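You operate a simulated robot arm through the tools that you are given. There is no shell and no other tool. Be economical: measure what you need, move in short steps, check, and stop when the job is done.

You run a simulated robot arm. Do the job below in one go: nothing can be reset, and whatever is moved stays where it is left.

## Task
Put things in order on the dining table top. At the end: the orange light meter stands on top of the blue nut can (marked "NUTS"); the teal succulent from the dining table top stands where the orange light meter stood; the blue feed shaker is on the teal coaster box; the grey wilted plant from the dining table top stands where the blue feed shaker stood; whatever was shut is shut again. Leave all else as you found it, and nothing knocked over.
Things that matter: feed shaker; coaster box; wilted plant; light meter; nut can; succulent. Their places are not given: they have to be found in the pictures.

The check looks at the end state, three seconds after you hand in, the way a careful person would. Anything else that was tipped, shoved, dropped, spilled or broken makes it a failure.

## Robot
A 6-joint arm with a two-finger parallel gripper, fixed in place. Base frame: the origin is at the foot of the arm, x ahead of it, y to its left, z up; the work surface is at about z = 0. Readings come in m, degrees, newtons and seconds.
With the tool pointing down near the work surface it reaches from about 0.18 to 0.46 m from the base axis. Its first joint turns from -70.0 to 70.0 degrees. Payload 1.9 kg.
The tool frame sits at the grasp point between the pads (the TCP): z along the fingers, y along the line on which they close. The tips reach 0.023 m beyond it. The gripper opens to 0.094 m. The fingers are 0.038 m wide and 0.01 m thick; the gripper's body (0.054 by 0.096 m) begins 0.039 m behind the TCP.
Orientation is told as [roll, pitch, yaw] about the base's x, y, z axes, in that order, counted from this pose: with the fingers straight down and closing along the base's y, the tool's x points along the base's -x, its y along +y and its z along -z.

## Interface
- The arm moves only by the tool drive_tool. Its argument "targets" is a list of rows, each a list of 7 numbers: the shift along the base's x, y, z in units of 150 mm (1.0 is 150 mm), then the turn, a rotation vector about the base's x, y, z in units of 90 degrees (1.0 is 90 degrees), then the gripper command, from -1 (shut) to 1 (fully open), values between in proportion. In form: [[dx, dy, dz, ax, ay, az, grip], ...]. A call has 1 to 20 rows; each row is the pose to reach, as a shift and turn from the pose commanded when the call began. A call with a number of a shift or a turn outside -1 to 1 is refused whole. Rows are played at 5 a second. More than 0.05 m and 8.6 degrees between two rows, or a gripper value outside its range, and nothing of the call is played. A pose out of reach is approached as far as the arm can. The call stops where the force on the tool passes 40 N (or 10 N more than at its start, if that is more) or the arm is blocked; 0.2 s more then pass. The fingers move at their own pace (about 0.108 m/s each) and stop on an object; they squeeze with about 20 N. The grip force told is the motor's: it shows also when the fingers shut on nothing. Time passes only in rows, and 0.2 s behind the last, so rows that repeat a pose let the fingers close. The reply holds the time, the measured pose of the TCP, the force on the tool along the base axes, the opening and the grip force, in the units named above and with some noise.
- Cameras (640 x 400 px; columns grow to the right, rows downward): "scene" is fixed at [0.0691, 0.3292, 0.4167]; the picture's right is [-0.61, -0.79, 0.00], its down [-0.50, 0.38, -0.78] and it looks along [0.62, -0.47, -0.63] (base axes); focal length 229 px, centre (320, 200). "wrist" rides on the gripper at [-0.039, 0, -0.044] in the tool frame; the picture's right is [0.00, -1.00, 0.00], its down [0.97, 0.00, -0.24] and it looks along [0.24, 0.00, 0.97] (tool axes); focal length 218 px, centre (320, 200).
- camera(camera): a new picture of that camera. No time passes.
- locate(camera, pixels): there is no depth. For up to 12 entries [column, row, z] of the newest picture of that camera ("zoom" is the newest enlarged one), the place [x, y] in the base frame at which the ray of that pixel passes the height z, good to about 0.003 m. No time passes.
- zoom(camera, box): a new picture of the part [left, top, right, bottom] of that camera's present view, enlarged. No time passes.
- close_job(): hands the job in; it is judged then, once.

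Work in short steps. Measure before you move; look again where a grasp or a placing could have gone wrong, and mend it. You have 80 turns and 38 pictures in all, those below and enlarged ones among them. Open the gripper and draw the arm clear of the work before you hand the job in, unless the task says otherwise; then end with one line.

The tools are called after ">>>" as name(argument=value, ...) on one line, values as JSON. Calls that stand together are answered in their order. drive_tool: Moves the arm, as the interface text tells. Its arguments: {"type":"object","properties":{"targets":{"type":"array"}},"required":["targets"]} The other tools are called the same way: camera (camera) takes a picture; locate (camera, pixels) gives the place at which the rays of pixels pass given heights; zoom (camera, box) takes an enlarged picture of a part of a camera's view; close_job () hands the job in.

At the start:

```text
clock: 0.0
tcp_pos: [0.3055, -0.1267, 0.2813]
tool_rot: [0.0, 0.0, -0.2]
force: [-0.2, -0.7, 0.1]
gripper_width: 0.0943
grasp_force: 0.1
```

scene: 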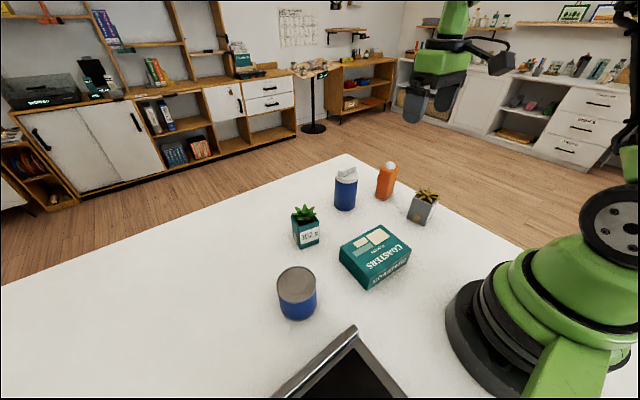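
wrist: 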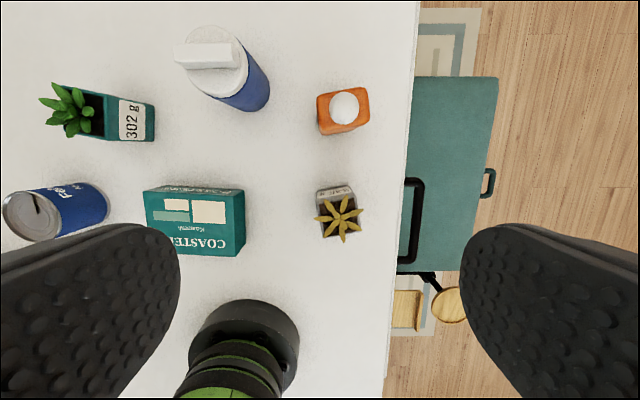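

The scene shows the can at (297,293), succulent (306,228), shaker (345,188), light meter (386,181), wilted plant (423,207), and coaster box (376,257). I zoom in to get accurate edges.

>>> zoom(camera="scene", box=[260, 150, 460, 275])

>>> zoom(camera="wrist", box=[0, 0, 400, 250])

```text
3.20 times, centred on (360, 212) of scene
```

zoom: 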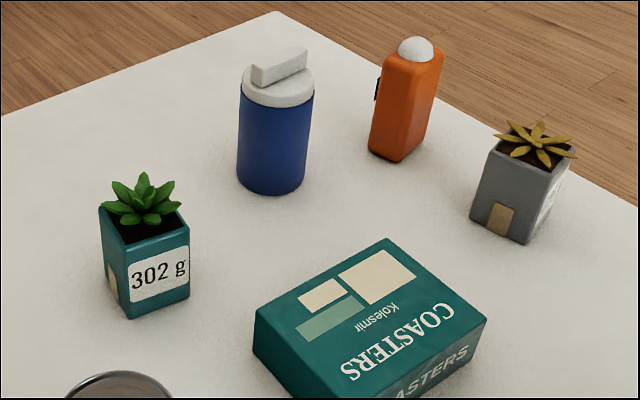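

```text
1.60 times, centred on (200, 125) of wrist
```

zoom: 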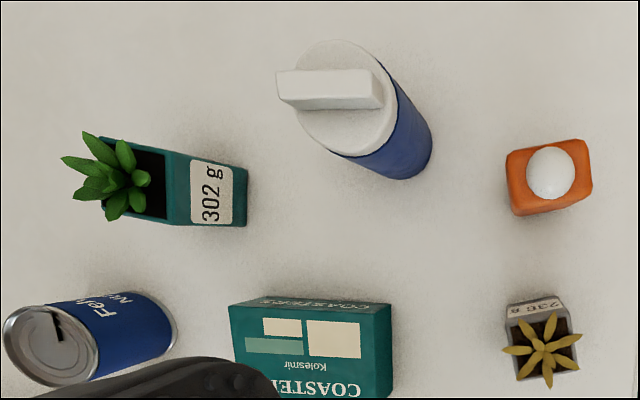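

I locate base outlines at z=0 and tops at guessed heights in both raw views.

>>> locate(camera="scene", pixels=[[300, 249.4, 0], [319.4, 242.8, 0], [292.5, 237.5, 0], [344.4, 210.3, 0], [334, 203.8, 0], [354.7, 207, 0], [386.3, 200.9, 0], [375.3, 196, 0], [393.8, 191.5, 0], [424, 226, 0], [407, 219, 0], [433, 214, 0]])

>>> locate(camera="wrist", pixels=[[154, 141, 0], [154.5, 105, 0], [269, 90, 0], [245, 111, 0], [323, 135, 0], [370, 125, 0], [318, 92, 0.07], [365, 88, 0.07], [319, 190, 0], [351, 185, 0], [108, 190, 0], [100, 228, 0]])

>>> locate(camera="scene", pixels=[[376, 290, 0], [411, 260, 0], [341, 258, 0], [376, 277, 0.04], [411, 249, 0.04], [339, 248, 0.04], [381, 225, 0.04], [297, 321, 0], [278, 306, 0], [316, 306, 0], [297, 285, 0.08], [297, 285, 0.06]])

>>> zoom(camera="scene", box=[250, 220, 430, 332])

```text
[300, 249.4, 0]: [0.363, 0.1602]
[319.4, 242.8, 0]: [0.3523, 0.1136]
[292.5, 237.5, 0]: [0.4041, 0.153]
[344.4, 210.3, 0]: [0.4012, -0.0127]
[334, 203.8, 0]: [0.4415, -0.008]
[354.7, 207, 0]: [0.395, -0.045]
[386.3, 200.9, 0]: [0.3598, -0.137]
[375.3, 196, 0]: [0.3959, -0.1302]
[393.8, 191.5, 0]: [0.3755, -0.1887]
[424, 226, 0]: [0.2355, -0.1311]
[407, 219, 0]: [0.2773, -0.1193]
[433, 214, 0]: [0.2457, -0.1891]
```

```text
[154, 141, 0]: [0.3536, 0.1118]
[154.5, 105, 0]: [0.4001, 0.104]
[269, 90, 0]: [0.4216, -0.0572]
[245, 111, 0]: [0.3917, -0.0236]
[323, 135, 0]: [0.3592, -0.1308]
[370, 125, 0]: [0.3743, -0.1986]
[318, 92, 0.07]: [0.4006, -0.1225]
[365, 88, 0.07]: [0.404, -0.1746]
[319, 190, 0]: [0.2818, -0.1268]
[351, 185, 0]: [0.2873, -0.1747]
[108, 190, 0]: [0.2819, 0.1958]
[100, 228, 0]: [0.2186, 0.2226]
```

```text
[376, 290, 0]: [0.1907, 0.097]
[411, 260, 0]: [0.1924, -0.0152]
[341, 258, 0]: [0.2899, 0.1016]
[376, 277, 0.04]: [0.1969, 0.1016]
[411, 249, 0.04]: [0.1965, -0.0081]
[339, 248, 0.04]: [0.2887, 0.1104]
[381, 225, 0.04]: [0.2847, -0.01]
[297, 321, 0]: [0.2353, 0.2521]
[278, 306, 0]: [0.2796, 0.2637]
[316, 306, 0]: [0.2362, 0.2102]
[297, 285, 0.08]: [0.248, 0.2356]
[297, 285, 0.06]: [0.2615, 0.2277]
```

```text
3.56 times, centred on (340, 276) of scene
```

zoom: 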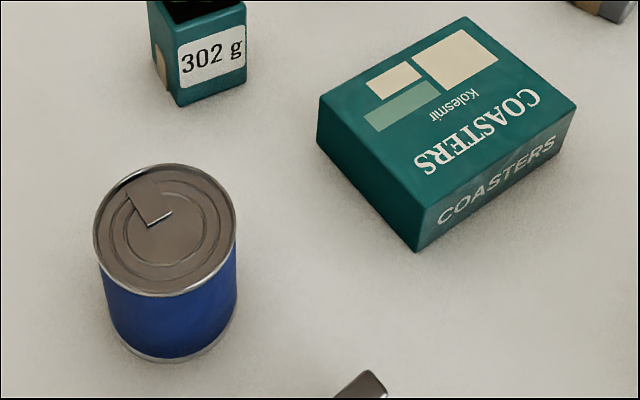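

Refining the box and can in this enlarged view: box corners (418,252)/(424,208)/(577,105)/(322,97)/(465,17), can rim (93,235)–(237,235), (160,163)–(170,297), base bottom (172,362).

>>> locate(camera="zoom", pixels=[[418, 252, 0], [573, 155, 0], [318, 148, 0], [424, 208, 0.04], [577, 105, 0.04], [322, 97, 0.04], [465, 17, 0.04], [165, 230, 0.07], [93, 235, 0.07], [237, 235, 0.07], [172, 362, 0], [165, 230, 0.08]])

>>> drive_tool(targets=[[0.13, -0.06, 0, 0, 0, 0, 1], [0.26, -0.12, -0.1, 0, 0, 0, 1], [0.39, -0.2, -0.2, 0, 0, 0, 1], [0.45, -0.22, -0.4, 0, 0, 0, 1]])

>>> camera(camera="wrist")

```text
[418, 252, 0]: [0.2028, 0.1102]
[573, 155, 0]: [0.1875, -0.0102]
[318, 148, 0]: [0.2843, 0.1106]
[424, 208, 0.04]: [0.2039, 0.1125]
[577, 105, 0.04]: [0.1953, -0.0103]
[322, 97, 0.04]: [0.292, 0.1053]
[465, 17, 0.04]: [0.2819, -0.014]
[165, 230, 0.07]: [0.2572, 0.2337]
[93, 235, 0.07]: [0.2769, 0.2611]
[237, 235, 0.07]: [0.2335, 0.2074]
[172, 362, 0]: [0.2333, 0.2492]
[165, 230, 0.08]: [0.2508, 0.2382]
```

```text
clock: 1.0
tcp_pos: [0.3725, -0.1592, 0.22]
tool_rot: [0.0, 0.1, -0.1]
force: [0.1, -0.1, -0.4]
gripper_width: 0.094
grasp_force: 0.0
```

```text
32 pictures are left
```

wrist: 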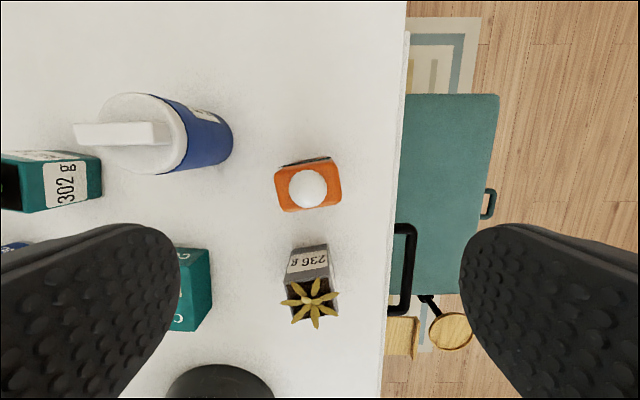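

The meter is now near (308,185) with a black plate on its +x side. I enlarge it for corner measurements.

>>> zoom(camera="wrist", box=[250, 130, 378, 210])

>>> zoom(camera="scene", box=[322, 150, 450, 230])

```text
5.00 times, centred on (314, 170) of wrist
```

zoom: 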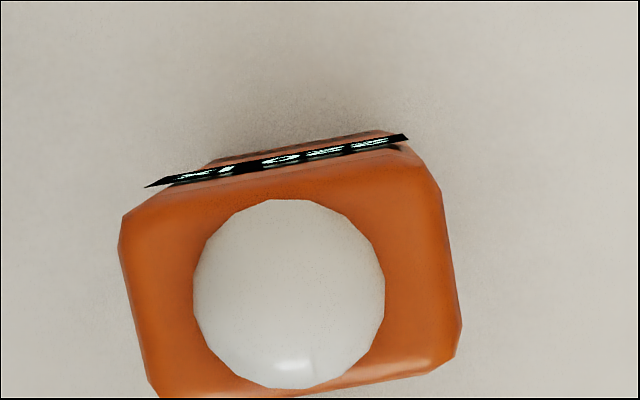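

```text
5.00 times, centred on (386, 190) of scene
```

zoom: 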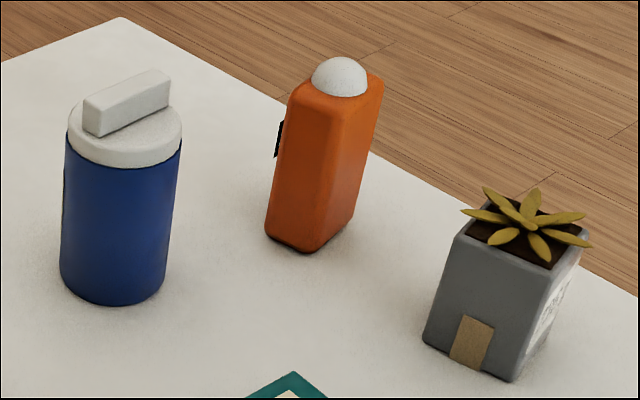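

The meter is turned about +10.5° with its screen on the +x face, so I'll grip its other sides along y. Next I find heights and centres.

>>> locate(camera="zoom", pixels=[[316, 251, 0], [267, 230, 0], [355, 215, 0], [340, 98, 0.08], [340, 98, 0.09], [340, 98, 0.1], [110, 305, 0], [60, 270, 0], [163, 290, 0], [122, 165, 0.1], [122, 165, 0.09], [122, 165, 0.08]])

>>> locate(camera="wrist", pixels=[[274, 173, 0.08], [338, 162, 0.08], [342, 196, 0.08], [281, 207, 0.08], [308, 185, 0.08], [308, 188, 0.1], [232, 133, 0], [216, 163, 0], [332, 247, 0], [300, 247, 0], [289, 250, 0]])

```text
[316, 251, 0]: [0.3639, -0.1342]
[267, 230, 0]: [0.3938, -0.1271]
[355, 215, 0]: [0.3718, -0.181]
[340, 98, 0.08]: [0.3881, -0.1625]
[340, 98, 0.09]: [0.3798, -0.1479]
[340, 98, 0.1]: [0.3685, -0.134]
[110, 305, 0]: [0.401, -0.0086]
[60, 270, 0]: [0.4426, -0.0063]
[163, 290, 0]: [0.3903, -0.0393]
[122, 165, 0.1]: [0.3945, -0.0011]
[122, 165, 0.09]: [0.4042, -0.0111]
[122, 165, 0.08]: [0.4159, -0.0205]
```

```text
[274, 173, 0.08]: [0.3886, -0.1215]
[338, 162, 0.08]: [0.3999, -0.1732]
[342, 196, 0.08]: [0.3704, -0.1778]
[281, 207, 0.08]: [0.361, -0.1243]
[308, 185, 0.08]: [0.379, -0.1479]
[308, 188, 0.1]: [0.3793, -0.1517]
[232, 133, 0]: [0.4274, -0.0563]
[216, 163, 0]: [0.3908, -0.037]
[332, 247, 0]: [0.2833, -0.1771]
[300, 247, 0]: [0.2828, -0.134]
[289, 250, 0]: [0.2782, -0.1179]
```

Meter centre is about (0.381,-0.153), body height about 0.097. I descend to z=0.08 with a 10.5° turn, then close on it.

>>> drive_tool(targets=[[0.03, 0.02, -0.1, 0, 0, 0.06, 1], [0.057, 0.04, -0.3, 0, 0, 0.117, 1], [0.057, 0.04, -0.5, 0, 0, 0.117, 1], [0.057, 0.04, -0.7, 0, 0, 0.117, 1], [0.057, 0.04, -0.85, 0, 0, 0.117, 1], [0.057, 0.04, -0.935, 0, 0, 0.117, 1], [0.057, 0.04, -0.935, 0, 0, 0.117, 1]])

>>> camera(camera="scene")

```text
clock: 2.6
tcp_pos: [0.3821, -0.1541, 0.08]
tool_rot: [0.0, 0.0, 10.4]
force: [-0.5, 0.1, 0.0]
gripper_width: 0.0938
grasp_force: 0.0
```

```text
29 pictures are left
```

scene: 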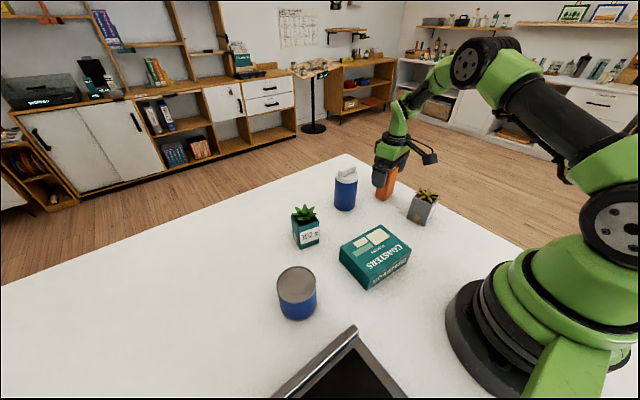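

The gripper straddles the meter with no contact force. I close gradually and lift.

>>> drive_tool(targets=[[0, 0, 0, 0, 0, 0, 0.3], [0, 0, 0, 0, 0, 0, 0], [0, 0, 0, 0, 0, 0, -0.5], [0, 0, 0, 0, 0, 0, -1], [0, 0, 0, 0, 0, 0, -1], [0, 0, 0.03, 0, 0, 0, -1], [0, 0, 0.2, 0, 0, 0, -1], [0, 0, 0.45, 0, 0, 0, -1], [0, 0, 0.7, 0, 0, 0, -1], [0, 0, 0.93, 0, 0, 0, -1]])

```text
clock: 4.8
tcp_pos: [0.3825, -0.1531, 0.221]
tool_rot: [-0.1, -0.1, 10.4]
force: [-0.4, 0.2, -1.8]
gripper_width: 0.052
grasp_force: 19.7
```

Held at 52 mm, about 0.18 kg. I carry it at z≈0.22 toward the can, stopping short so the wrist camera can see the can.

>>> drive_tool(targets=[[-0.1, 0.2, 0.05, 0, 0, 0, -1], [-0.2, 0.45, 0.1, 0, 0, 0, -1], [-0.3, 0.7, 0.1, 0, 0, 0, -1], [-0.4, 1.0, 0.1, 0, 0, 0, -1]])

>>> drive_tool(targets=[[-0.1, 0.2, 0, 0, 0, 0, -1], [-0.2, 0.45, 0, 0, 0, 0, -1], [-0.3, 0.65, 0, 0, 0, 0, -1], [-0.45, 0.8, 0, 0, 0, 0, -1], [-0.45, 0.8, 0, 0, 0, 0, -1]])

>>> camera(camera="wrist")

```text
clock: 5.8
tcp_pos: [0.3205, -0.0041, 0.235]
tool_rot: [0.0, -0.1, 10.3]
force: [-0.3, -0.8, -1.4]
gripper_width: 0.0519
grasp_force: 19.9
```

```text
clock: 7.0
tcp_pos: [0.2548, 0.1174, 0.2359]
tool_rot: [0.1, 0.0, 10.3]
force: [0.2, -0.9, -1.1]
gripper_width: 0.0519
grasp_force: 20.3
```

```text
28 pictures are left
```

wrist: 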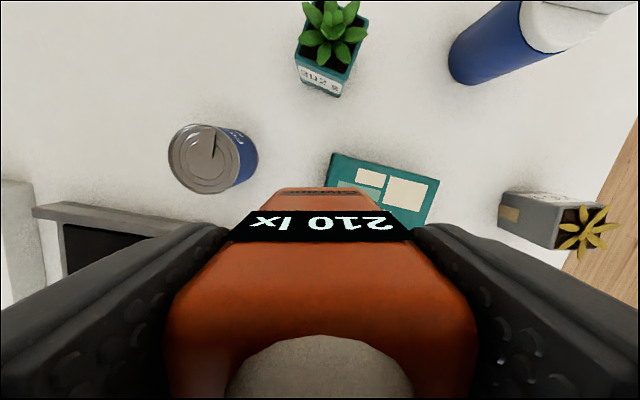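

The can's top circle is centred at about (203,159) and its base right edge is at (258,158). I locate these at candidate heights.

>>> locate(camera="wrist", pixels=[[203, 159, 0.06], [203, 159, 0.07], [203, 159, 0.08], [168, 157, 0.07], [238, 160, 0.07], [203, 124, 0.07], [203, 195, 0.07], [258, 157, 0], [232, 187, 0]])

>>> zoom(camera="wrist", box=[150, 100, 278, 180])

```text
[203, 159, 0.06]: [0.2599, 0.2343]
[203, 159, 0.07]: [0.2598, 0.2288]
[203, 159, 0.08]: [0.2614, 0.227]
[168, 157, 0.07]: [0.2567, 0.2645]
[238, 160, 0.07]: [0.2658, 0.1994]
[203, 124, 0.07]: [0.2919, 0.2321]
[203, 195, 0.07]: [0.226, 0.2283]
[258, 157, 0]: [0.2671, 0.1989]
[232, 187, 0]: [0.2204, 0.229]
```

```text
5.00 times, centred on (214, 140) of wrist
```

zoom: 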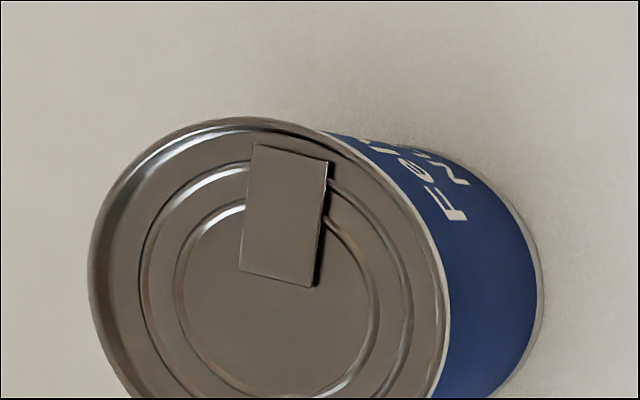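

Can centre is about (0.259,0.231), height about 0.068, with a thin pull tab toward +x. I move the meter above it, just off the tab, and lower to 0.165.

>>> drive_tool(targets=[[0, 0.2, 0, 0, 0, 0, -1], [0, 0.4, 0, 0, 0, 0, -1], [0, 0.6, 0, 0, 0, 0, -1], [0, 0.758, 0, 0, 0, 0, -1], [0, 0.758, -0.15, 0, 0, 0, -1], [0, 0.758, -0.3, 0, 0, 0, -1], [0, 0.758, -0.44, 0, 0, 0, -1], [0, 0.758, -0.44, 0, 0, 0, -1]])

>>> zoom(camera="scene", box=[220, 180, 380, 340])

```text
clock: 8.8
tcp_pos: [0.2542, 0.2309, 0.169]
tool_rot: [0.1, 0.1, 10.3]
force: [-0.1, 0.4, -2.1]
gripper_width: 0.0519
grasp_force: 20.1
```

```text
2.50 times, centred on (300, 260) of scene
```

zoom: 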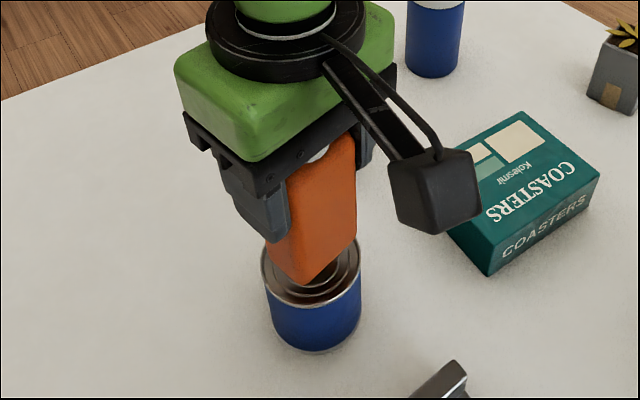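

The meter lines up over the lid. I lower in small steps and watch the force.

>>> drive_tool(targets=[[0, 0, -0.04, 0, 0, 0, -1], [0, 0, -0.07, 0, 0, 0, -1], [0, 0, -0.09, 0, 0, 0, -1], [0, 0, -0.11, 0, 0, 0, -1], [0, 0, -0.11, 0, 0, 0, -1]])

```text
clock: 10.0
tcp_pos: [0.254, 0.2317, 0.1527]
tool_rot: [0.0, -0.1, 10.4]
force: [0.2, 0.7, -1.0]
gripper_width: 0.0522
grasp_force: 20.0
```

No clear contact yet (force -1.0). I go lower, millimetres at a time.

>>> drive_tool(targets=[[0, 0, -0.01, 0, 0, 0, -1], [0, 0, -0.017, 0, 0, 0, -1], [0, 0, -0.017, 0, 0, 0, -1]])

>>> drive_tool(targets=[[0, 0, -0.007, 0, 0, 0, -1], [0, 0, -0.013, 0, 0, 0, -1], [0, 0, -0.013, 0, 0, 0, -1]])

>>> zoom(camera="scene", box=[260, 220, 340, 330])

```text
clock: 10.8
tcp_pos: [0.2543, 0.2302, 0.1503]
tool_rot: [0.0, 0.0, 10.4]
force: [0.5, -0.9, 0.3]
gripper_width: 0.052
grasp_force: 19.9
```

```text
clock: 11.6
tcp_pos: [0.2559, 0.23, 0.1489]
tool_rot: [0.0, -0.1, 10.4]
force: [1.0, -0.1, 15.7]
gripper_width: 0.0522
grasp_force: 19.4
```

```text
3.64 times, centred on (300, 275) of scene
```

zoom: 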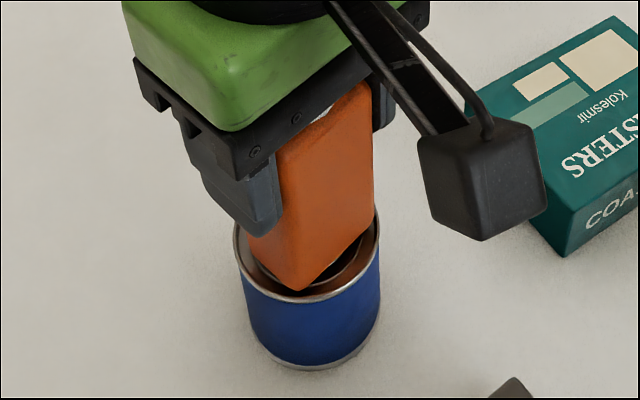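

Contact at 15.7 N, so the meter is on the lid. I ease off 1 mm, open slowly and rise.

>>> drive_tool(targets=[[0, 0, 0.008, 0, 0, 0, -1], [0, 0, 0.008, 0, 0, 0, 0.2], [0, 0, 0.008, 0, 0, 0, 0.4], [0, 0, 0.008, 0, 0, 0, 0.7], [0, 0, 0.008, 0, 0, 0, 0.7], [0, 0, 0.1, 0, 0, 0, 0.7], [0, 0, 0.3, 0, 0, 0, 0.7], [0, 0, 0.5, 0, 0, 0, 1], [0, 0, 0.6, 0, 0, 0, 1]])

>>> zoom(camera="scene", box=[220, 180, 380, 340])

```text
clock: 13.6
tcp_pos: [0.2553, 0.2295, 0.2386]
tool_rot: [0.0, 0.0, 10.4]
force: [-0.6, 0.0, 0.8]
gripper_width: 0.0941
grasp_force: 0.1
```

```text
2.50 times, centred on (300, 260) of scene
```

zoom: 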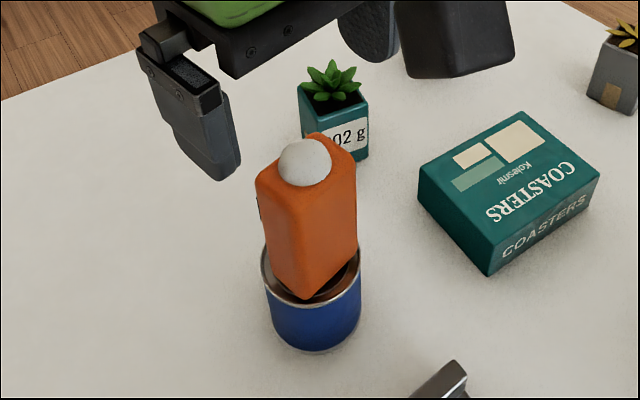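

The meter stands on the can. Next I move above the succulent, near (0.379,0.133), turning to about -11°, and look.

>>> drive_tool(targets=[[0.2, -0.16, 0, 0, 0, -0.06, 1], [0.4, -0.32, 0, 0, 0, -0.12, 1], [0.6, -0.48, 0, 0, 0, -0.18, 1], [0.833, -0.647, -0.1, 0, 0, -0.239, 1], [0.833, -0.647, -0.127, 0, 0, -0.239, 1]])

>>> camera(camera="wrist")

>>> zoom(camera="wrist", box=[240, 120, 400, 220])

```text
clock: 14.8
tcp_pos: [0.3788, 0.1312, 0.2195]
tool_rot: [-0.1, -0.1, -11.2]
force: [-0.5, 0.5, -0.8]
gripper_width: 0.0941
grasp_force: 0.0
```

```text
23 pictures are left
```

wrist: 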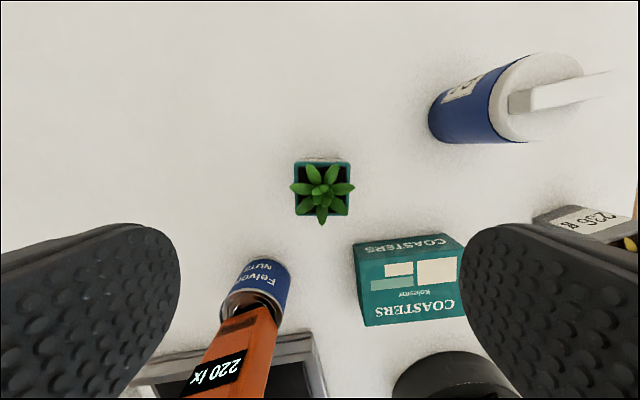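

```text
4.00 times, centred on (320, 170) of wrist
```

zoom: 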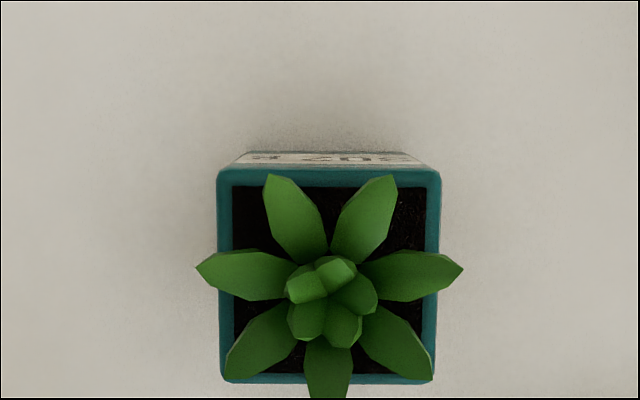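

The succulent is well aligned and centred. I check its pot and leaf heights against the scene view before descending.

>>> locate(camera="wrist", pixels=[[295, 163, 0.06], [350, 163, 0.06], [350, 215, 0.06], [295, 215, 0.06], [322, 189, 0.06], [322, 189, 0.07], [320, 158, 0], [322, 192, 0.09]])

>>> locate(camera="scene", pixels=[[300, 226.6, 0.05], [300, 226.6, 0.06], [300, 226.6, 0.07], [304.7, 204, 0.08], [304.7, 204, 0.09], [304.7, 204, 0.1]])

```text
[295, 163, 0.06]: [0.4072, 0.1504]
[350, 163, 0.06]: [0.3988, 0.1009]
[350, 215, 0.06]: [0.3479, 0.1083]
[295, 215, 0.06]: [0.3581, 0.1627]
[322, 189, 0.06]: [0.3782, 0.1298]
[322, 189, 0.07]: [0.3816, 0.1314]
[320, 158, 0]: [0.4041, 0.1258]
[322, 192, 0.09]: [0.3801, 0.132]
```

```text
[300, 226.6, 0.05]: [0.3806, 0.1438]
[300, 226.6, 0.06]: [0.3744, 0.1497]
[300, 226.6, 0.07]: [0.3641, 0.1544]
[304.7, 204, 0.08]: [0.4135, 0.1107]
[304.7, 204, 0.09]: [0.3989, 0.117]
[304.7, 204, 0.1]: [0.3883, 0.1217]
```

The pot is about 0.068 tall and leaf tops are at about 0.095, so I descend to z≈0.071 and close.

>>> drive_tool(targets=[[0.008, 0, -0.25, 0, 0, 0, 1], [0.008, 0, -0.5, 0, 0, 0, 1], [0.008, 0, -0.7, 0, 0, 0, 1], [0.008, 0, -0.88, 0, 0, 0, 1], [0.008, 0, -1.0, 0, 0, 0, 1], [0.008, 0, -1.0, 0, 0, 0, 1]])

>>> drive_tool(targets=[[0, 0, -0.03, 0, 0, 0, 0.5], [0, 0, -0.03, 0, 0, 0, 0], [0, 0, -0.03, 0, 0, 0, -0.5], [0, 0, -0.03, 0, 0, 0, -1], [0, 0, -0.03, 0, 0, 0, -1]])

>>> zoom(camera="scene", box=[250, 170, 370, 260])

```text
clock: 16.2
tcp_pos: [0.3802, 0.1328, 0.0695]
tool_rot: [0.0, -0.1, -11.2]
force: [-0.8, -0.3, -0.6]
gripper_width: 0.094
grasp_force: 0.0
```

```text
clock: 17.4
tcp_pos: [0.3806, 0.1333, 0.0664]
tool_rot: [0.1, 0.0, -11.2]
force: [-0.3, 2.3, 1.7]
gripper_width: 0.0501
grasp_force: 19.9
```

```text
4.44 times, centred on (310, 215) of scene
```

zoom: 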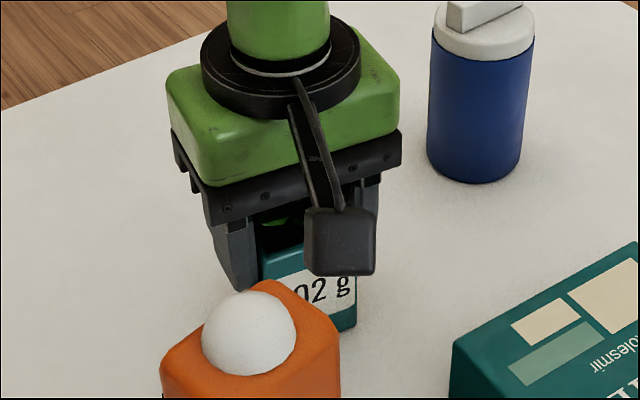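

Held at 50 mm. I lift 0.145 m, then carry it past the shaker on the near side.

>>> drive_tool(targets=[[0, 0, 0.04, 0, 0, 0, -1], [0, 0, 0.3, 0, 0, 0, -1], [0, 0, 0.6, 0, 0, 0, -1], [0, 0, 0.9, 0, 0, 0, -1], [-0.1, -0.2, 0.97, 0, 0, 0, -1], [-0.2, -0.45, 0.97, 0, 0, 0, -1], [-0.3, -0.7, 0.97, 0, 0, 0, -1], [-0.35, -0.95, 0.97, 0, 0, 0, -1]])

>>> drive_tool(targets=[[0, -0.25, 0, 0, 0, 0, -1], [0.05, -0.5, 0, 0, 0, 0, -1], [0.2, -0.75, 0, 0, 0, 0, -1], [0.36, -0.957, 0, 0, 0, 0, -1], [0.36, -0.957, -0.2, 0, 0, 0, -1], [0.36, -0.957, -0.45, 0, 0, 0, -1], [0.36, -0.957, -0.65, 0, 0, 0, -1], [0.36, -0.957, -0.8, 0, 0, 0, -1], [0.36, -0.957, -0.8, 0, 0, 0, -1]])

>>> zoom(camera="scene", box=[310, 130, 470, 230])

```text
clock: 19.2
tcp_pos: [0.328, -0.0106, 0.2099]
tool_rot: [0.0, 0.0, -11.1]
force: [-0.2, 0.5, -2.9]
gripper_width: 0.05
grasp_force: 19.6
```

```text
clock: 21.2
tcp_pos: [0.3805, -0.1524, 0.0901]
tool_rot: [-0.1, -0.1, -11.1]
force: [-0.2, -0.4, -3.2]
gripper_width: 0.0496
grasp_force: 20.1
```

```text
4.00 times, centred on (390, 180) of scene
```

zoom: 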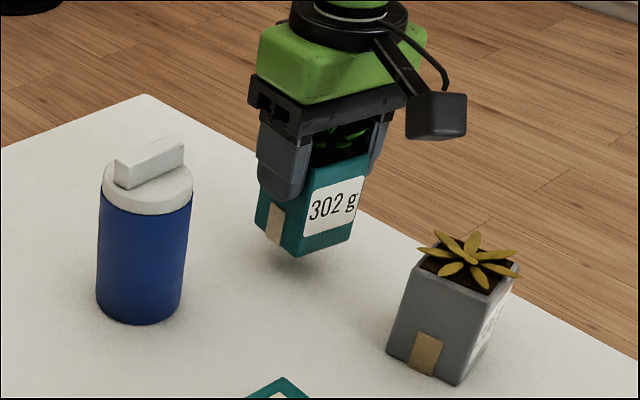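

The pot hangs about 24 mm above the table in the meter's old place. I lower it 24 mm and check the force.

>>> drive_tool(targets=[[0.008, 0, -0.06, 0, 0, 0, -1], [0.008, 0, -0.11, 0, 0, 0, -1], [0.008, 0, -0.15, 0, 0, 0, -1], [0.008, 0, -0.162, 0, 0, 0, -1], [0.008, 0, -0.162, 0, 0, 0, -1]])

```text
clock: 22.4
tcp_pos: [0.3837, -0.1533, 0.066]
tool_rot: [0.0, 0.0, -11.1]
force: [0.1, 0.2, -2.7]
gripper_width: 0.0499
grasp_force: 19.9
```

Still its free weight (-2.7), so I lower another 1–2 mm.

>>> drive_tool(targets=[[0, 0, -0.006, 0, 0, 0, -1], [0, 0, -0.01, 0, 0, 0, -1], [0, 0, -0.01, 0, 0, 0, -1]])

```text
clock: 23.2
tcp_pos: [0.3833, -0.153, 0.0654]
tool_rot: [0.0, -0.1, -11.2]
force: [-0.7, 0.8, 7.4]
gripper_width: 0.05
grasp_force: 19.7
```

It is on the table (7.4 N). I release gently and rise.

>>> drive_tool(targets=[[0, 0, 0.004, 0, 0, 0, -0.2], [0, 0, 0.004, 0, 0, 0, 0.2], [0, 0, 0.004, 0, 0, 0, 0.6], [0, 0, 0.004, 0, 0, 0, 1], [0, 0, 0.004, 0, 0, 0, 1], [0, 0, 0.15, 0, 0, 0, 1], [0, 0, 0.4, 0, 0, 0, 1], [0, 0, 0.7, 0, 0, 0, 1], [0, 0, 1.0, 0, 0, 0, 1]])

>>> camera(camera="wrist")

>>> camera(camera="scene")

```text
clock: 25.2
tcp_pos: [0.3848, -0.1531, 0.2159]
tool_rot: [0.0, 0.0, -11.0]
force: [0.0, -0.5, 0.1]
gripper_width: 0.0941
grasp_force: 0.0
```

```text
19 pictures are left
```

wrist: 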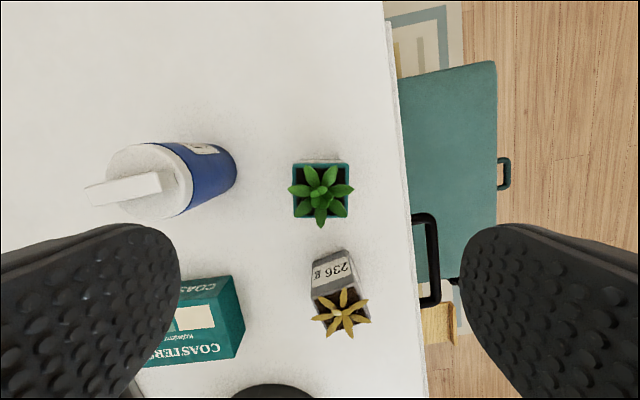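

```text
18 pictures are left
```

scene: 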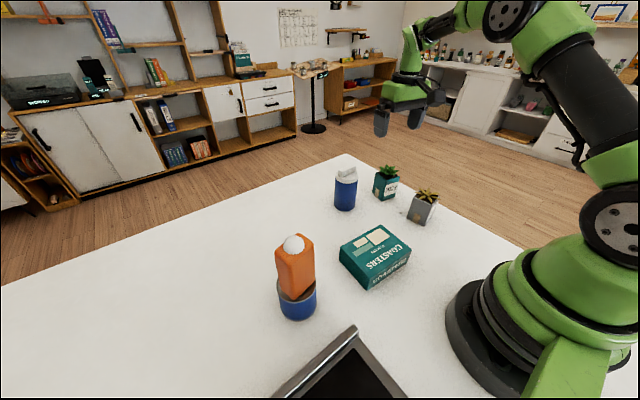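

Succulent stands well. Now I move above the shaker, near (0.425,-0.033), at a higher z and look.

>>> drive_tool(targets=[[0.05, 0.15, 0.15, 0, 0, 0.06, 1], [0.1, 0.35, 0.2, 0, 0, 0.12, 1], [0.2, 0.6, 0.2, 0, 0, 0.124, 1], [0.27, 0.797, 0.2, 0, 0, 0.124, 1], [0.27, 0.797, 0.2, 0, 0, 0.124, 1]])

>>> camera(camera="wrist")

```text
clock: 26.4
tcp_pos: [0.424, -0.0311, 0.2446]
tool_rot: [0.0, 0.0, 0.1]
force: [0.7, -0.1, 0.3]
gripper_width: 0.0939
grasp_force: 0.0
```

```text
17 pictures are left
```

wrist: 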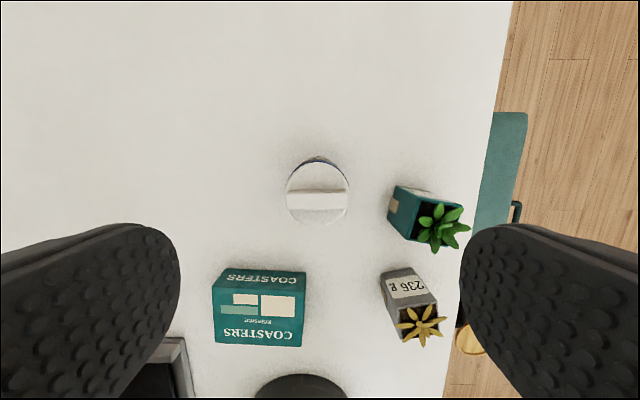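

Shaker's cap circle is centred at about (317,194); base far edge near (320,157). I locate these at candidate heights, plus the box corners.

>>> locate(camera="wrist", pixels=[[317.5, 194, 0.09], [317.5, 194, 0.1], [286, 194, 0.1], [349, 194, 0.1], [320, 156, 0], [318, 198, 0.12], [213, 286, 0.04], [306, 272, 0.04], [215, 344, 0.04], [301, 346, 0.04], [225, 270, 0], [306, 270, 0]])

>>> locate(camera="scene", pixels=[[345, 184, 0.08], [345, 184, 0.09], [345, 184, 0.1], [349, 168, 0.1], [349, 168, 0.11], [349, 168, 0.12], [349, 168, 0.13]])

```text
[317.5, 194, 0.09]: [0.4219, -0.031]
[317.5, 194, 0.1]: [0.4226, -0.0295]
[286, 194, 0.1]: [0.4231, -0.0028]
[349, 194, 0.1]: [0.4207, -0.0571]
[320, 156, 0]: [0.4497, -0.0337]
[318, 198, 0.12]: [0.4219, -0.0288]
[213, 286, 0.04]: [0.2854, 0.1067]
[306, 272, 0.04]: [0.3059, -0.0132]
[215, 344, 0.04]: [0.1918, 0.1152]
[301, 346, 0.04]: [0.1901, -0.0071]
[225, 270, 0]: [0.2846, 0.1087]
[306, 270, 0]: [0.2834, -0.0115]
```

```text
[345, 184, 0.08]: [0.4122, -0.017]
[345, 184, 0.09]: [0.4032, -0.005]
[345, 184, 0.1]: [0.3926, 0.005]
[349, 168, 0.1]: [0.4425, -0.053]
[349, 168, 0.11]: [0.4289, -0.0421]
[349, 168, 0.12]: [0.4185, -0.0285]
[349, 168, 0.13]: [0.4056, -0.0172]
```

Shaker centre is about (0.422,-0.031), radius 0.027, top about 0.118. I descend to z≈0.088 and close on it.

>>> drive_tool(targets=[[-0.01, 0, -0.25, 0, 0, 0, 1], [-0.01, 0, -0.5, 0, 0, 0, 1], [-0.01, 0, -0.7, 0, 0, 0, 1], [-0.01, 0, -0.86, 0, 0, 0, 1], [-0.01, 0, -0.97, 0, 0, 0, 1], [-0.01, 0, -0.97, 0, 0, 0, 1]])

>>> drive_tool(targets=[[0, 0, -0.08, 0, 0, 0, 1], [0, 0, -0.08, 0, 0, 0, 0.5], [0, 0, -0.08, 0, 0, 0, 0.1], [0, 0, -0.08, 0, 0, 0, -0.4], [0, 0, -0.08, 0, 0, 0, -1], [0, 0, -0.08, 0, 0, 0, -1]])

>>> zoom(camera="scene", box=[290, 120, 450, 230])

```text
clock: 27.8
tcp_pos: [0.4218, -0.0324, 0.0988]
tool_rot: [-0.1, -0.1, -0.1]
force: [0.4, -0.4, -0.8]
gripper_width: 0.094
grasp_force: 0.1
```

```text
clock: 29.2
tcp_pos: [0.4208, -0.0339, 0.0872]
tool_rot: [0.1, 0.0, 0.0]
force: [0.6, -1.0, -0.5]
gripper_width: 0.0596
grasp_force: 19.7
```

```text
3.64 times, centred on (370, 175) of scene
```

zoom: 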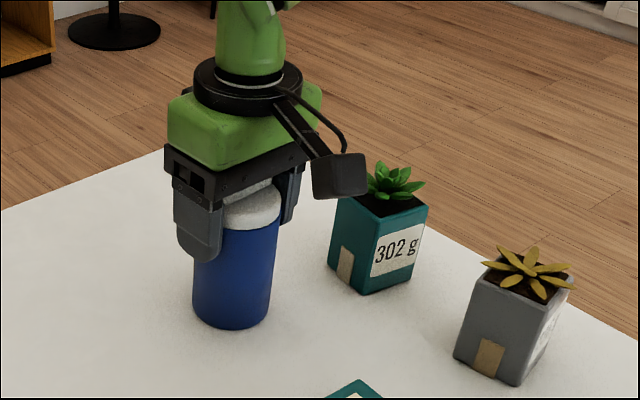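

Gripped at 60 mm. I lift slowly and carry toward the box centre, near (0.241,0.049).

>>> drive_tool(targets=[[0, 0, 0.02, 0, 0, 0, -1], [0, 0, 0.1, 0, 0, 0, -1], [0, 0, 0.25, 0, 0, 0, -1], [0, 0, 0.45, 0, 0, 0, -1], [0, 0, 0.6, 0, 0, 0, -1], [-0.2, 0.09, 0.6, 0, 0, 0, -1], [-0.4, 0.18, 0.6, 0, 0, 0, -1], [-0.6, 0.27, 0.6, 0, 0, 0, -1], [-0.6, 0.27, 0.6, 0, 0, 0, -1]])

>>> zoom(camera="scene", box=[270, 130, 470, 300])

```text
clock: 31.2
tcp_pos: [0.3331, 0.0068, 0.1773]
tool_rot: [0.0, 0.0, 0.2]
force: [-0.7, -0.4, -2.5]
gripper_width: 0.0594
grasp_force: 20.4
```

```text
2.35 times, centred on (370, 215) of scene
```

zoom: 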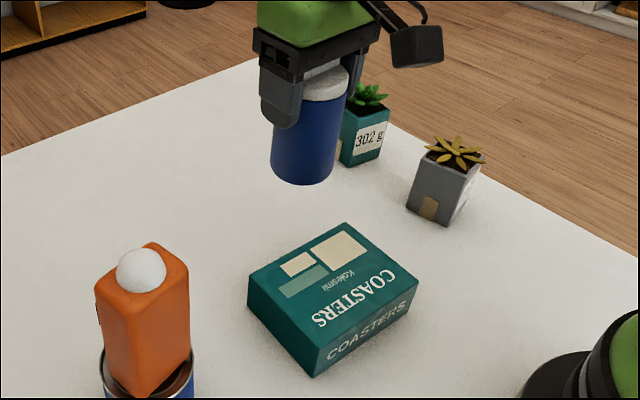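

The shaker hangs upright. I bring it over the box centre and lower to about 10 mm above.

>>> drive_tool(targets=[[-0.2, 0.09, 0, 0, 0, 0, -1], [-0.4, 0.18, 0, 0, 0, 0, -1], [-0.613, 0.28, 0, 0, 0, 0, -1], [-0.613, 0.28, -0.12, 0, 0, 0, -1], [-0.613, 0.28, -0.25, 0, 0, 0, -1], [-0.613, 0.28, -0.25, 0, 0, 0, -1]])

>>> zoom(camera="scene", box=[300, 170, 460, 300])

```text
clock: 32.6
tcp_pos: [0.2407, 0.0492, 0.1393]
tool_rot: [-0.1, 0.0, -0.1]
force: [0.1, -0.3, -1.8]
gripper_width: 0.0596
grasp_force: 20.3
```

```text
3.08 times, centred on (380, 235) of scene
```

zoom: 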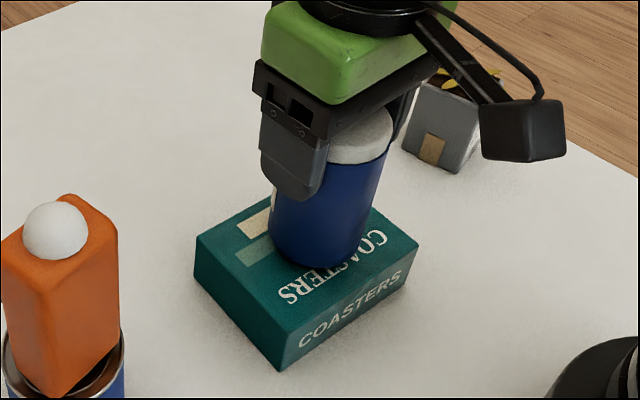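

Centred over the box, with a few mm left. I lower in small steps, checking force.

>>> drive_tool(targets=[[0, 0, -0.02, 0, 0, 0, -1], [0, 0, -0.04, 0, 0, 0, -1], [0, 0, -0.04, 0, 0, 0, -1]])

>>> drive_tool(targets=[[0, 0, -0.01, 0, 0, 0, -1], [0, 0, -0.02, 0, 0, 0, -1], [0, 0, -0.02, 0, 0, 0, -1]])

```text
clock: 33.4
tcp_pos: [0.2393, 0.049, 0.1342]
tool_rot: [0.1, 0.0, 0.0]
force: [0.9, 0.5, -1.9]
gripper_width: 0.0596
grasp_force: 20.2
```

```text
clock: 34.2
tcp_pos: [0.2416, 0.0487, 0.1307]
tool_rot: [0.0, -0.1, 0.0]
force: [-1.0, -4.4, 15.6]
gripper_width: 0.0595
grasp_force: 19.6
```

Contact at 15.6 N. I ease up slightly, release and rise straight up.

>>> drive_tool(targets=[[0, 0, 0.006, 0, 0, 0, -1], [0, 0, 0.006, 0, 0, 0, 0.3], [0, 0, 0.006, 0, 0, 0, 0.6], [0, 0, 0.006, 0, 0, 0, 1], [0, 0, 0.006, 0, 0, 0, 1], [0, 0, 0.12, 0, 0, 0, 1], [0, 0, 0.3, 0, 0, 0, 1], [0, 0, 0.5, 0, 0, 0, 1], [0, 0, 0.7, 0, 0, 0, 1]])

>>> zoom(camera="scene", box=[250, 150, 450, 320])

```text
clock: 36.2
tcp_pos: [0.2395, 0.0491, 0.2357]
tool_rot: [0.0, 0.1, 0.1]
force: [0.4, -0.1, -0.3]
gripper_width: 0.0943
grasp_force: 0.0
```

```text
2.35 times, centred on (350, 235) of scene
```

zoom: 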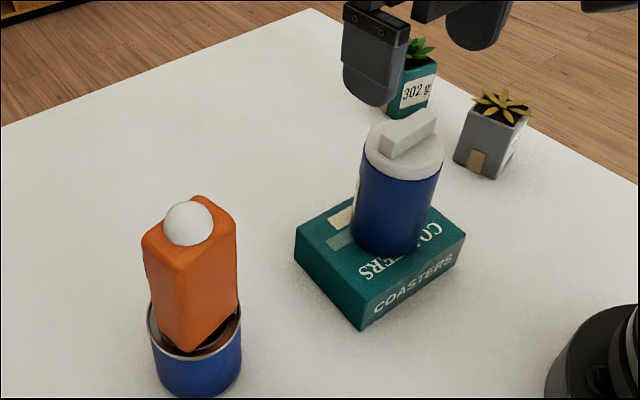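

Shaker stands on the box. Next I go above the wilted plant, near (0.262,-0.152), turning +12°.

>>> drive_tool(targets=[[0.05, -0.25, 0, 0, 0, 0.05, 1], [0.1, -0.5, 0, 0, 0, 0.1, 1], [0.15, -0.75, 0, 0, 0, 0.133, 1], [0.15, -1.0, 0, 0, 0, 0.133, 1]])

>>> drive_tool(targets=[[0, -0.2, 0, 0, 0, 0, 1], [0, -0.34, -0.07, 0, 0, 0, 1], [0, -0.34, -0.1, 0, 0, 0, 1]])

>>> camera(camera="wrist")

>>> zoom(camera="wrist", box=[240, 120, 400, 220])

```text
clock: 37.2
tcp_pos: [0.2613, -0.1015, 0.2362]
tool_rot: [0.0, 0.1, 12.1]
force: [0.7, 0.1, 0.3]
gripper_width: 0.094
grasp_force: 0.1
```

```text
clock: 38.0
tcp_pos: [0.2615, -0.1513, 0.2194]
tool_rot: [0.1, 0.0, 12.1]
force: [-0.8, 0.7, 0.5]
gripper_width: 0.0938
grasp_force: 0.0
```

```text
12 pictures are left
```

wrist: 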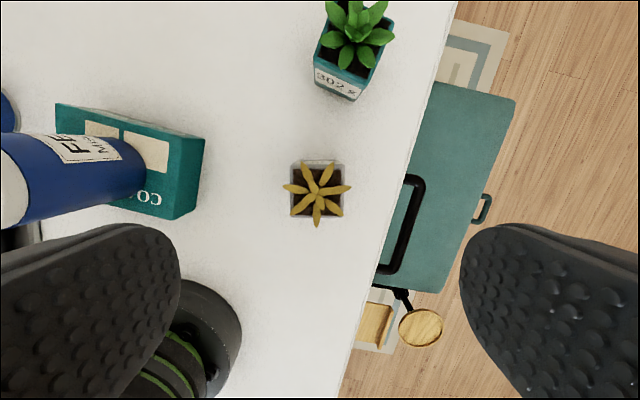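

```text
4.00 times, centred on (320, 170) of wrist
```

zoom: 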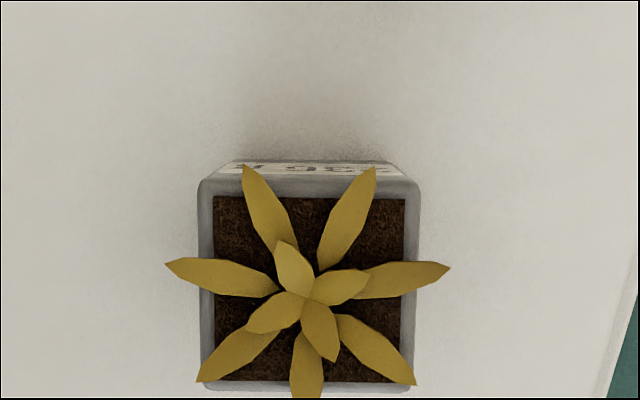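

Aligned; pot centre is about 2 mm toward +y. I descend to z≈0.066 and close.

>>> drive_tool(targets=[[-0.007, 0.012, -0.25, 0, 0, 0, 1], [-0.007, 0.012, -0.5, 0, 0, 0, 1], [-0.007, 0.012, -0.7, 0, 0, 0, 1], [-0.007, 0.012, -0.88, 0, 0, 0, 1], [-0.007, 0.012, -1.0, 0, 0, 0, 1], [-0.007, 0.012, -1.0, 0, 0, 0, 1]])

>>> drive_tool(targets=[[0, 0, -0.025, 0, 0, 0, 0.5], [0, 0, -0.025, 0, 0, 0, 0.1], [0, 0, -0.025, 0, 0, 0, -0.4], [0, 0, -0.025, 0, 0, 0, -1], [0, 0, -0.025, 0, 0, 0, -1]])

>>> zoom(camera="scene", box=[340, 140, 500, 240])

```text
clock: 39.4
tcp_pos: [0.2612, -0.1501, 0.0706]
tool_rot: [-0.1, 0.0, 12.0]
force: [-0.9, 0.5, 0.6]
gripper_width: 0.0941
grasp_force: 0.1
```

```text
clock: 40.6
tcp_pos: [0.2592, -0.1498, 0.0658]
tool_rot: [-0.1, 0.0, 12.0]
force: [0.4, -0.5, 0.7]
gripper_width: 0.0497
grasp_force: 20.6
```

```text
4.00 times, centred on (420, 190) of scene
```

zoom: 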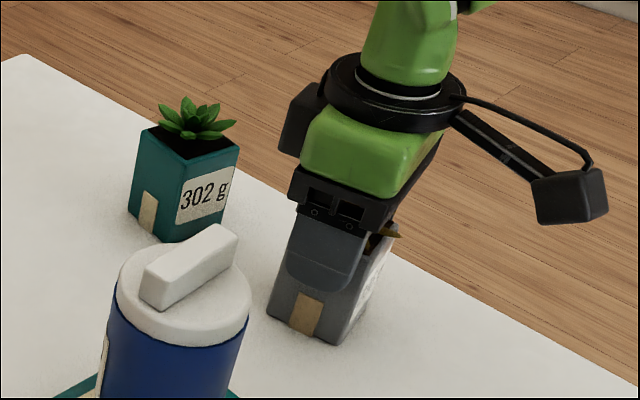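

Gripped at 50 mm. I lift and carry toward the shaker's old spot at (0.421,-0.033).

>>> drive_tool(targets=[[0, 0, 0.04, 0, 0, 0, -1], [0, 0, 0.3, 0, 0, 0, -1], [0, 0, 0.6, 0, 0, 0, -1], [0, 0, 0.85, 0, 0, 0, -1], [0.1, 0.25, 0.87, 0, 0, 0, -1], [0.25, 0.5, 0.87, 0, 0, 0, -1], [0.4, 0.7, 0.87, 0, 0, 0, -1], [0.6, 0.78, 0.87, 0, 0, 0, -1], [0.6, 0.78, 0.87, 0, 0, 0, -1]])

```text
clock: 42.6
tcp_pos: [0.3522, -0.0323, 0.1978]
tool_rot: [0.0, 0.0, 12.1]
force: [0.4, 0.2, -2.5]
gripper_width: 0.0498
grasp_force: 19.8
```

Next I move forward over the spot and lower to about 20 mm above the table.

>>> drive_tool(targets=[[0.2, 0, 0, 0, 0, 0, -1], [0.4, 0, 0, 0, 0, 0, -1], [0.467, 0, -0.1, 0, 0, 0, -1], [0.467, 0, -0.3, 0, 0, 0, -1], [0.467, 0, -0.5, 0, 0, 0, -1], [0.467, 0, -0.68, 0, 0, 0, -1], [0.467, 0, -0.745, 0, 0, 0, -1], [0.467, 0, -0.745, 0, 0, 0, -1]])

```text
clock: 44.4
tcp_pos: [0.4213, -0.0317, 0.0834]
tool_rot: [0.1, 0.0, 12.0]
force: [-0.2, -0.9, -2.0]
gripper_width: 0.05
grasp_force: 20.3
```

Position is right and 17–18 mm remain. I lower slowly.

>>> drive_tool(targets=[[0, 0, -0.05, 0, 0, 0, -1], [0, 0, -0.09, 0, 0, 0, -1], [0, 0, -0.115, 0, 0, 0, -1], [0, 0, -0.115, 0, 0, 0, -1]])

>>> drive_tool(targets=[[0, 0, -0.005, 0, 0, 0, -1], [0, 0, -0.009, 0, 0, 0, -1], [0, 0, -0.009, 0, 0, 0, -1]])

```text
clock: 45.4
tcp_pos: [0.4217, -0.0333, 0.0671]
tool_rot: [0.0, 0.1, 11.9]
force: [-0.1, -0.2, -2.2]
gripper_width: 0.0496
grasp_force: 19.8
```

```text
clock: 46.2
tcp_pos: [0.4221, -0.0328, 0.0658]
tool_rot: [0.0, 0.1, 11.9]
force: [0.3, -0.4, -2.6]
gripper_width: 0.0498
grasp_force: 19.8
```

Not touching yet; another 1 mm.

>>> drive_tool(targets=[[0, 0, -0.005, 0, 0, 0, -1], [0, 0, -0.009, 0, 0, 0, -1], [0, 0, -0.009, 0, 0, 0, -1]])

```text
clock: 47.0
tcp_pos: [0.4218, -0.0329, 0.0659]
tool_rot: [-0.1, -0.1, 12.0]
force: [-4.0, 0.4, 14.1]
gripper_width: 0.0498
grasp_force: 20.2
```

Table contact at 14 N. I ease off, release, rise and check.

>>> drive_tool(targets=[[0, 0, 0.006, 0, 0, 0, -1], [0, 0, 0.006, 0, 0, 0, 0.2], [0, 0, 0.006, 0, 0, 0, 0.6], [0, 0, 0.006, 0, 0, 0, 1], [0, 0, 0.006, 0, 0, 0, 1], [0, 0, 0.15, 0, 0, 0, 1], [0, 0, 0.4, 0, 0, 0, 1], [0, 0, 0.7, 0, 0, 0, 1], [0, 0, 1.0, 0, 0, 0, 1]])

>>> drive_tool(targets=[[-0.1, -0.15, 0.2, 0, 0, 0, 1], [-0.3, -0.3, 0.4, 0, 0, 0, 1], [-0.5, -0.45, 0.5, 0, 0, 0, 1], [-0.6, -0.65, 0.5, 0, 0, 0, 1]])

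>>> camera(camera="wrist")

>>> zoom(camera="scene", box=[250, 150, 450, 330])

```text
clock: 49.0
tcp_pos: [0.4211, -0.0337, 0.2165]
tool_rot: [0.0, 0.1, 12.0]
force: [0.4, -0.3, -0.1]
gripper_width: 0.094
grasp_force: 0.0
```

```text
clock: 50.0
tcp_pos: [0.3318, -0.1307, 0.2917]
tool_rot: [0.1, 0.0, 12.0]
force: [-0.1, 0.1, -0.6]
gripper_width: 0.0941
grasp_force: 0.2
```

```text
9 pictures are left
```

wrist: 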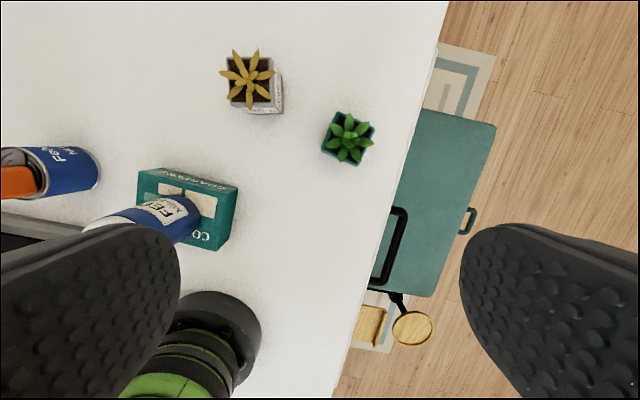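

```text
2.22 times, centred on (350, 240) of scene
```

zoom: 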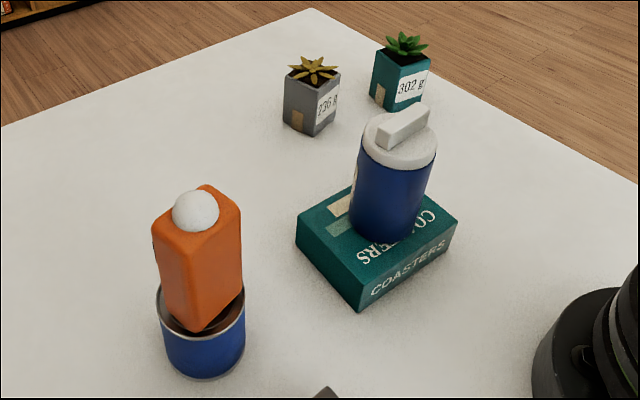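

All four are placed. I take a last close look at the meter on the can for tilt.

>>> zoom(camera="scene", box=[260, 225, 340, 330])

```text
3.81 times, centred on (300, 278) of scene
```

zoom: 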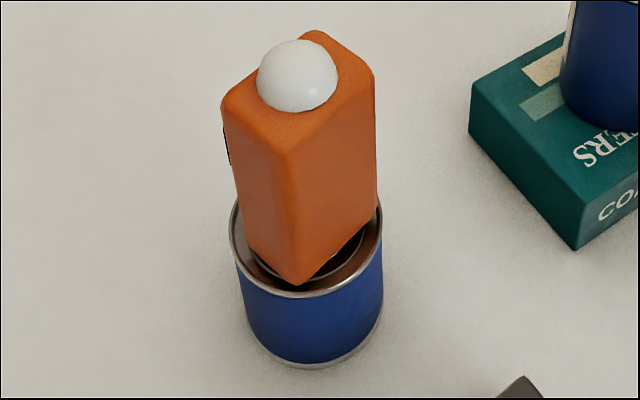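

The meter stands upright within the can's rim, all else is in order, and the arm is clear with the gripper open. I hand in.

>>> close_job()

```text
The job is handed in.
```

The job is handed in: the light meter is on the nut can, the succulent is where the meter stood, the feed shaker is on the coaster box, and the wilted plant is where the shaker stood. The last pictures show everything upright; I opened nothing, so nothing needed shutting again.
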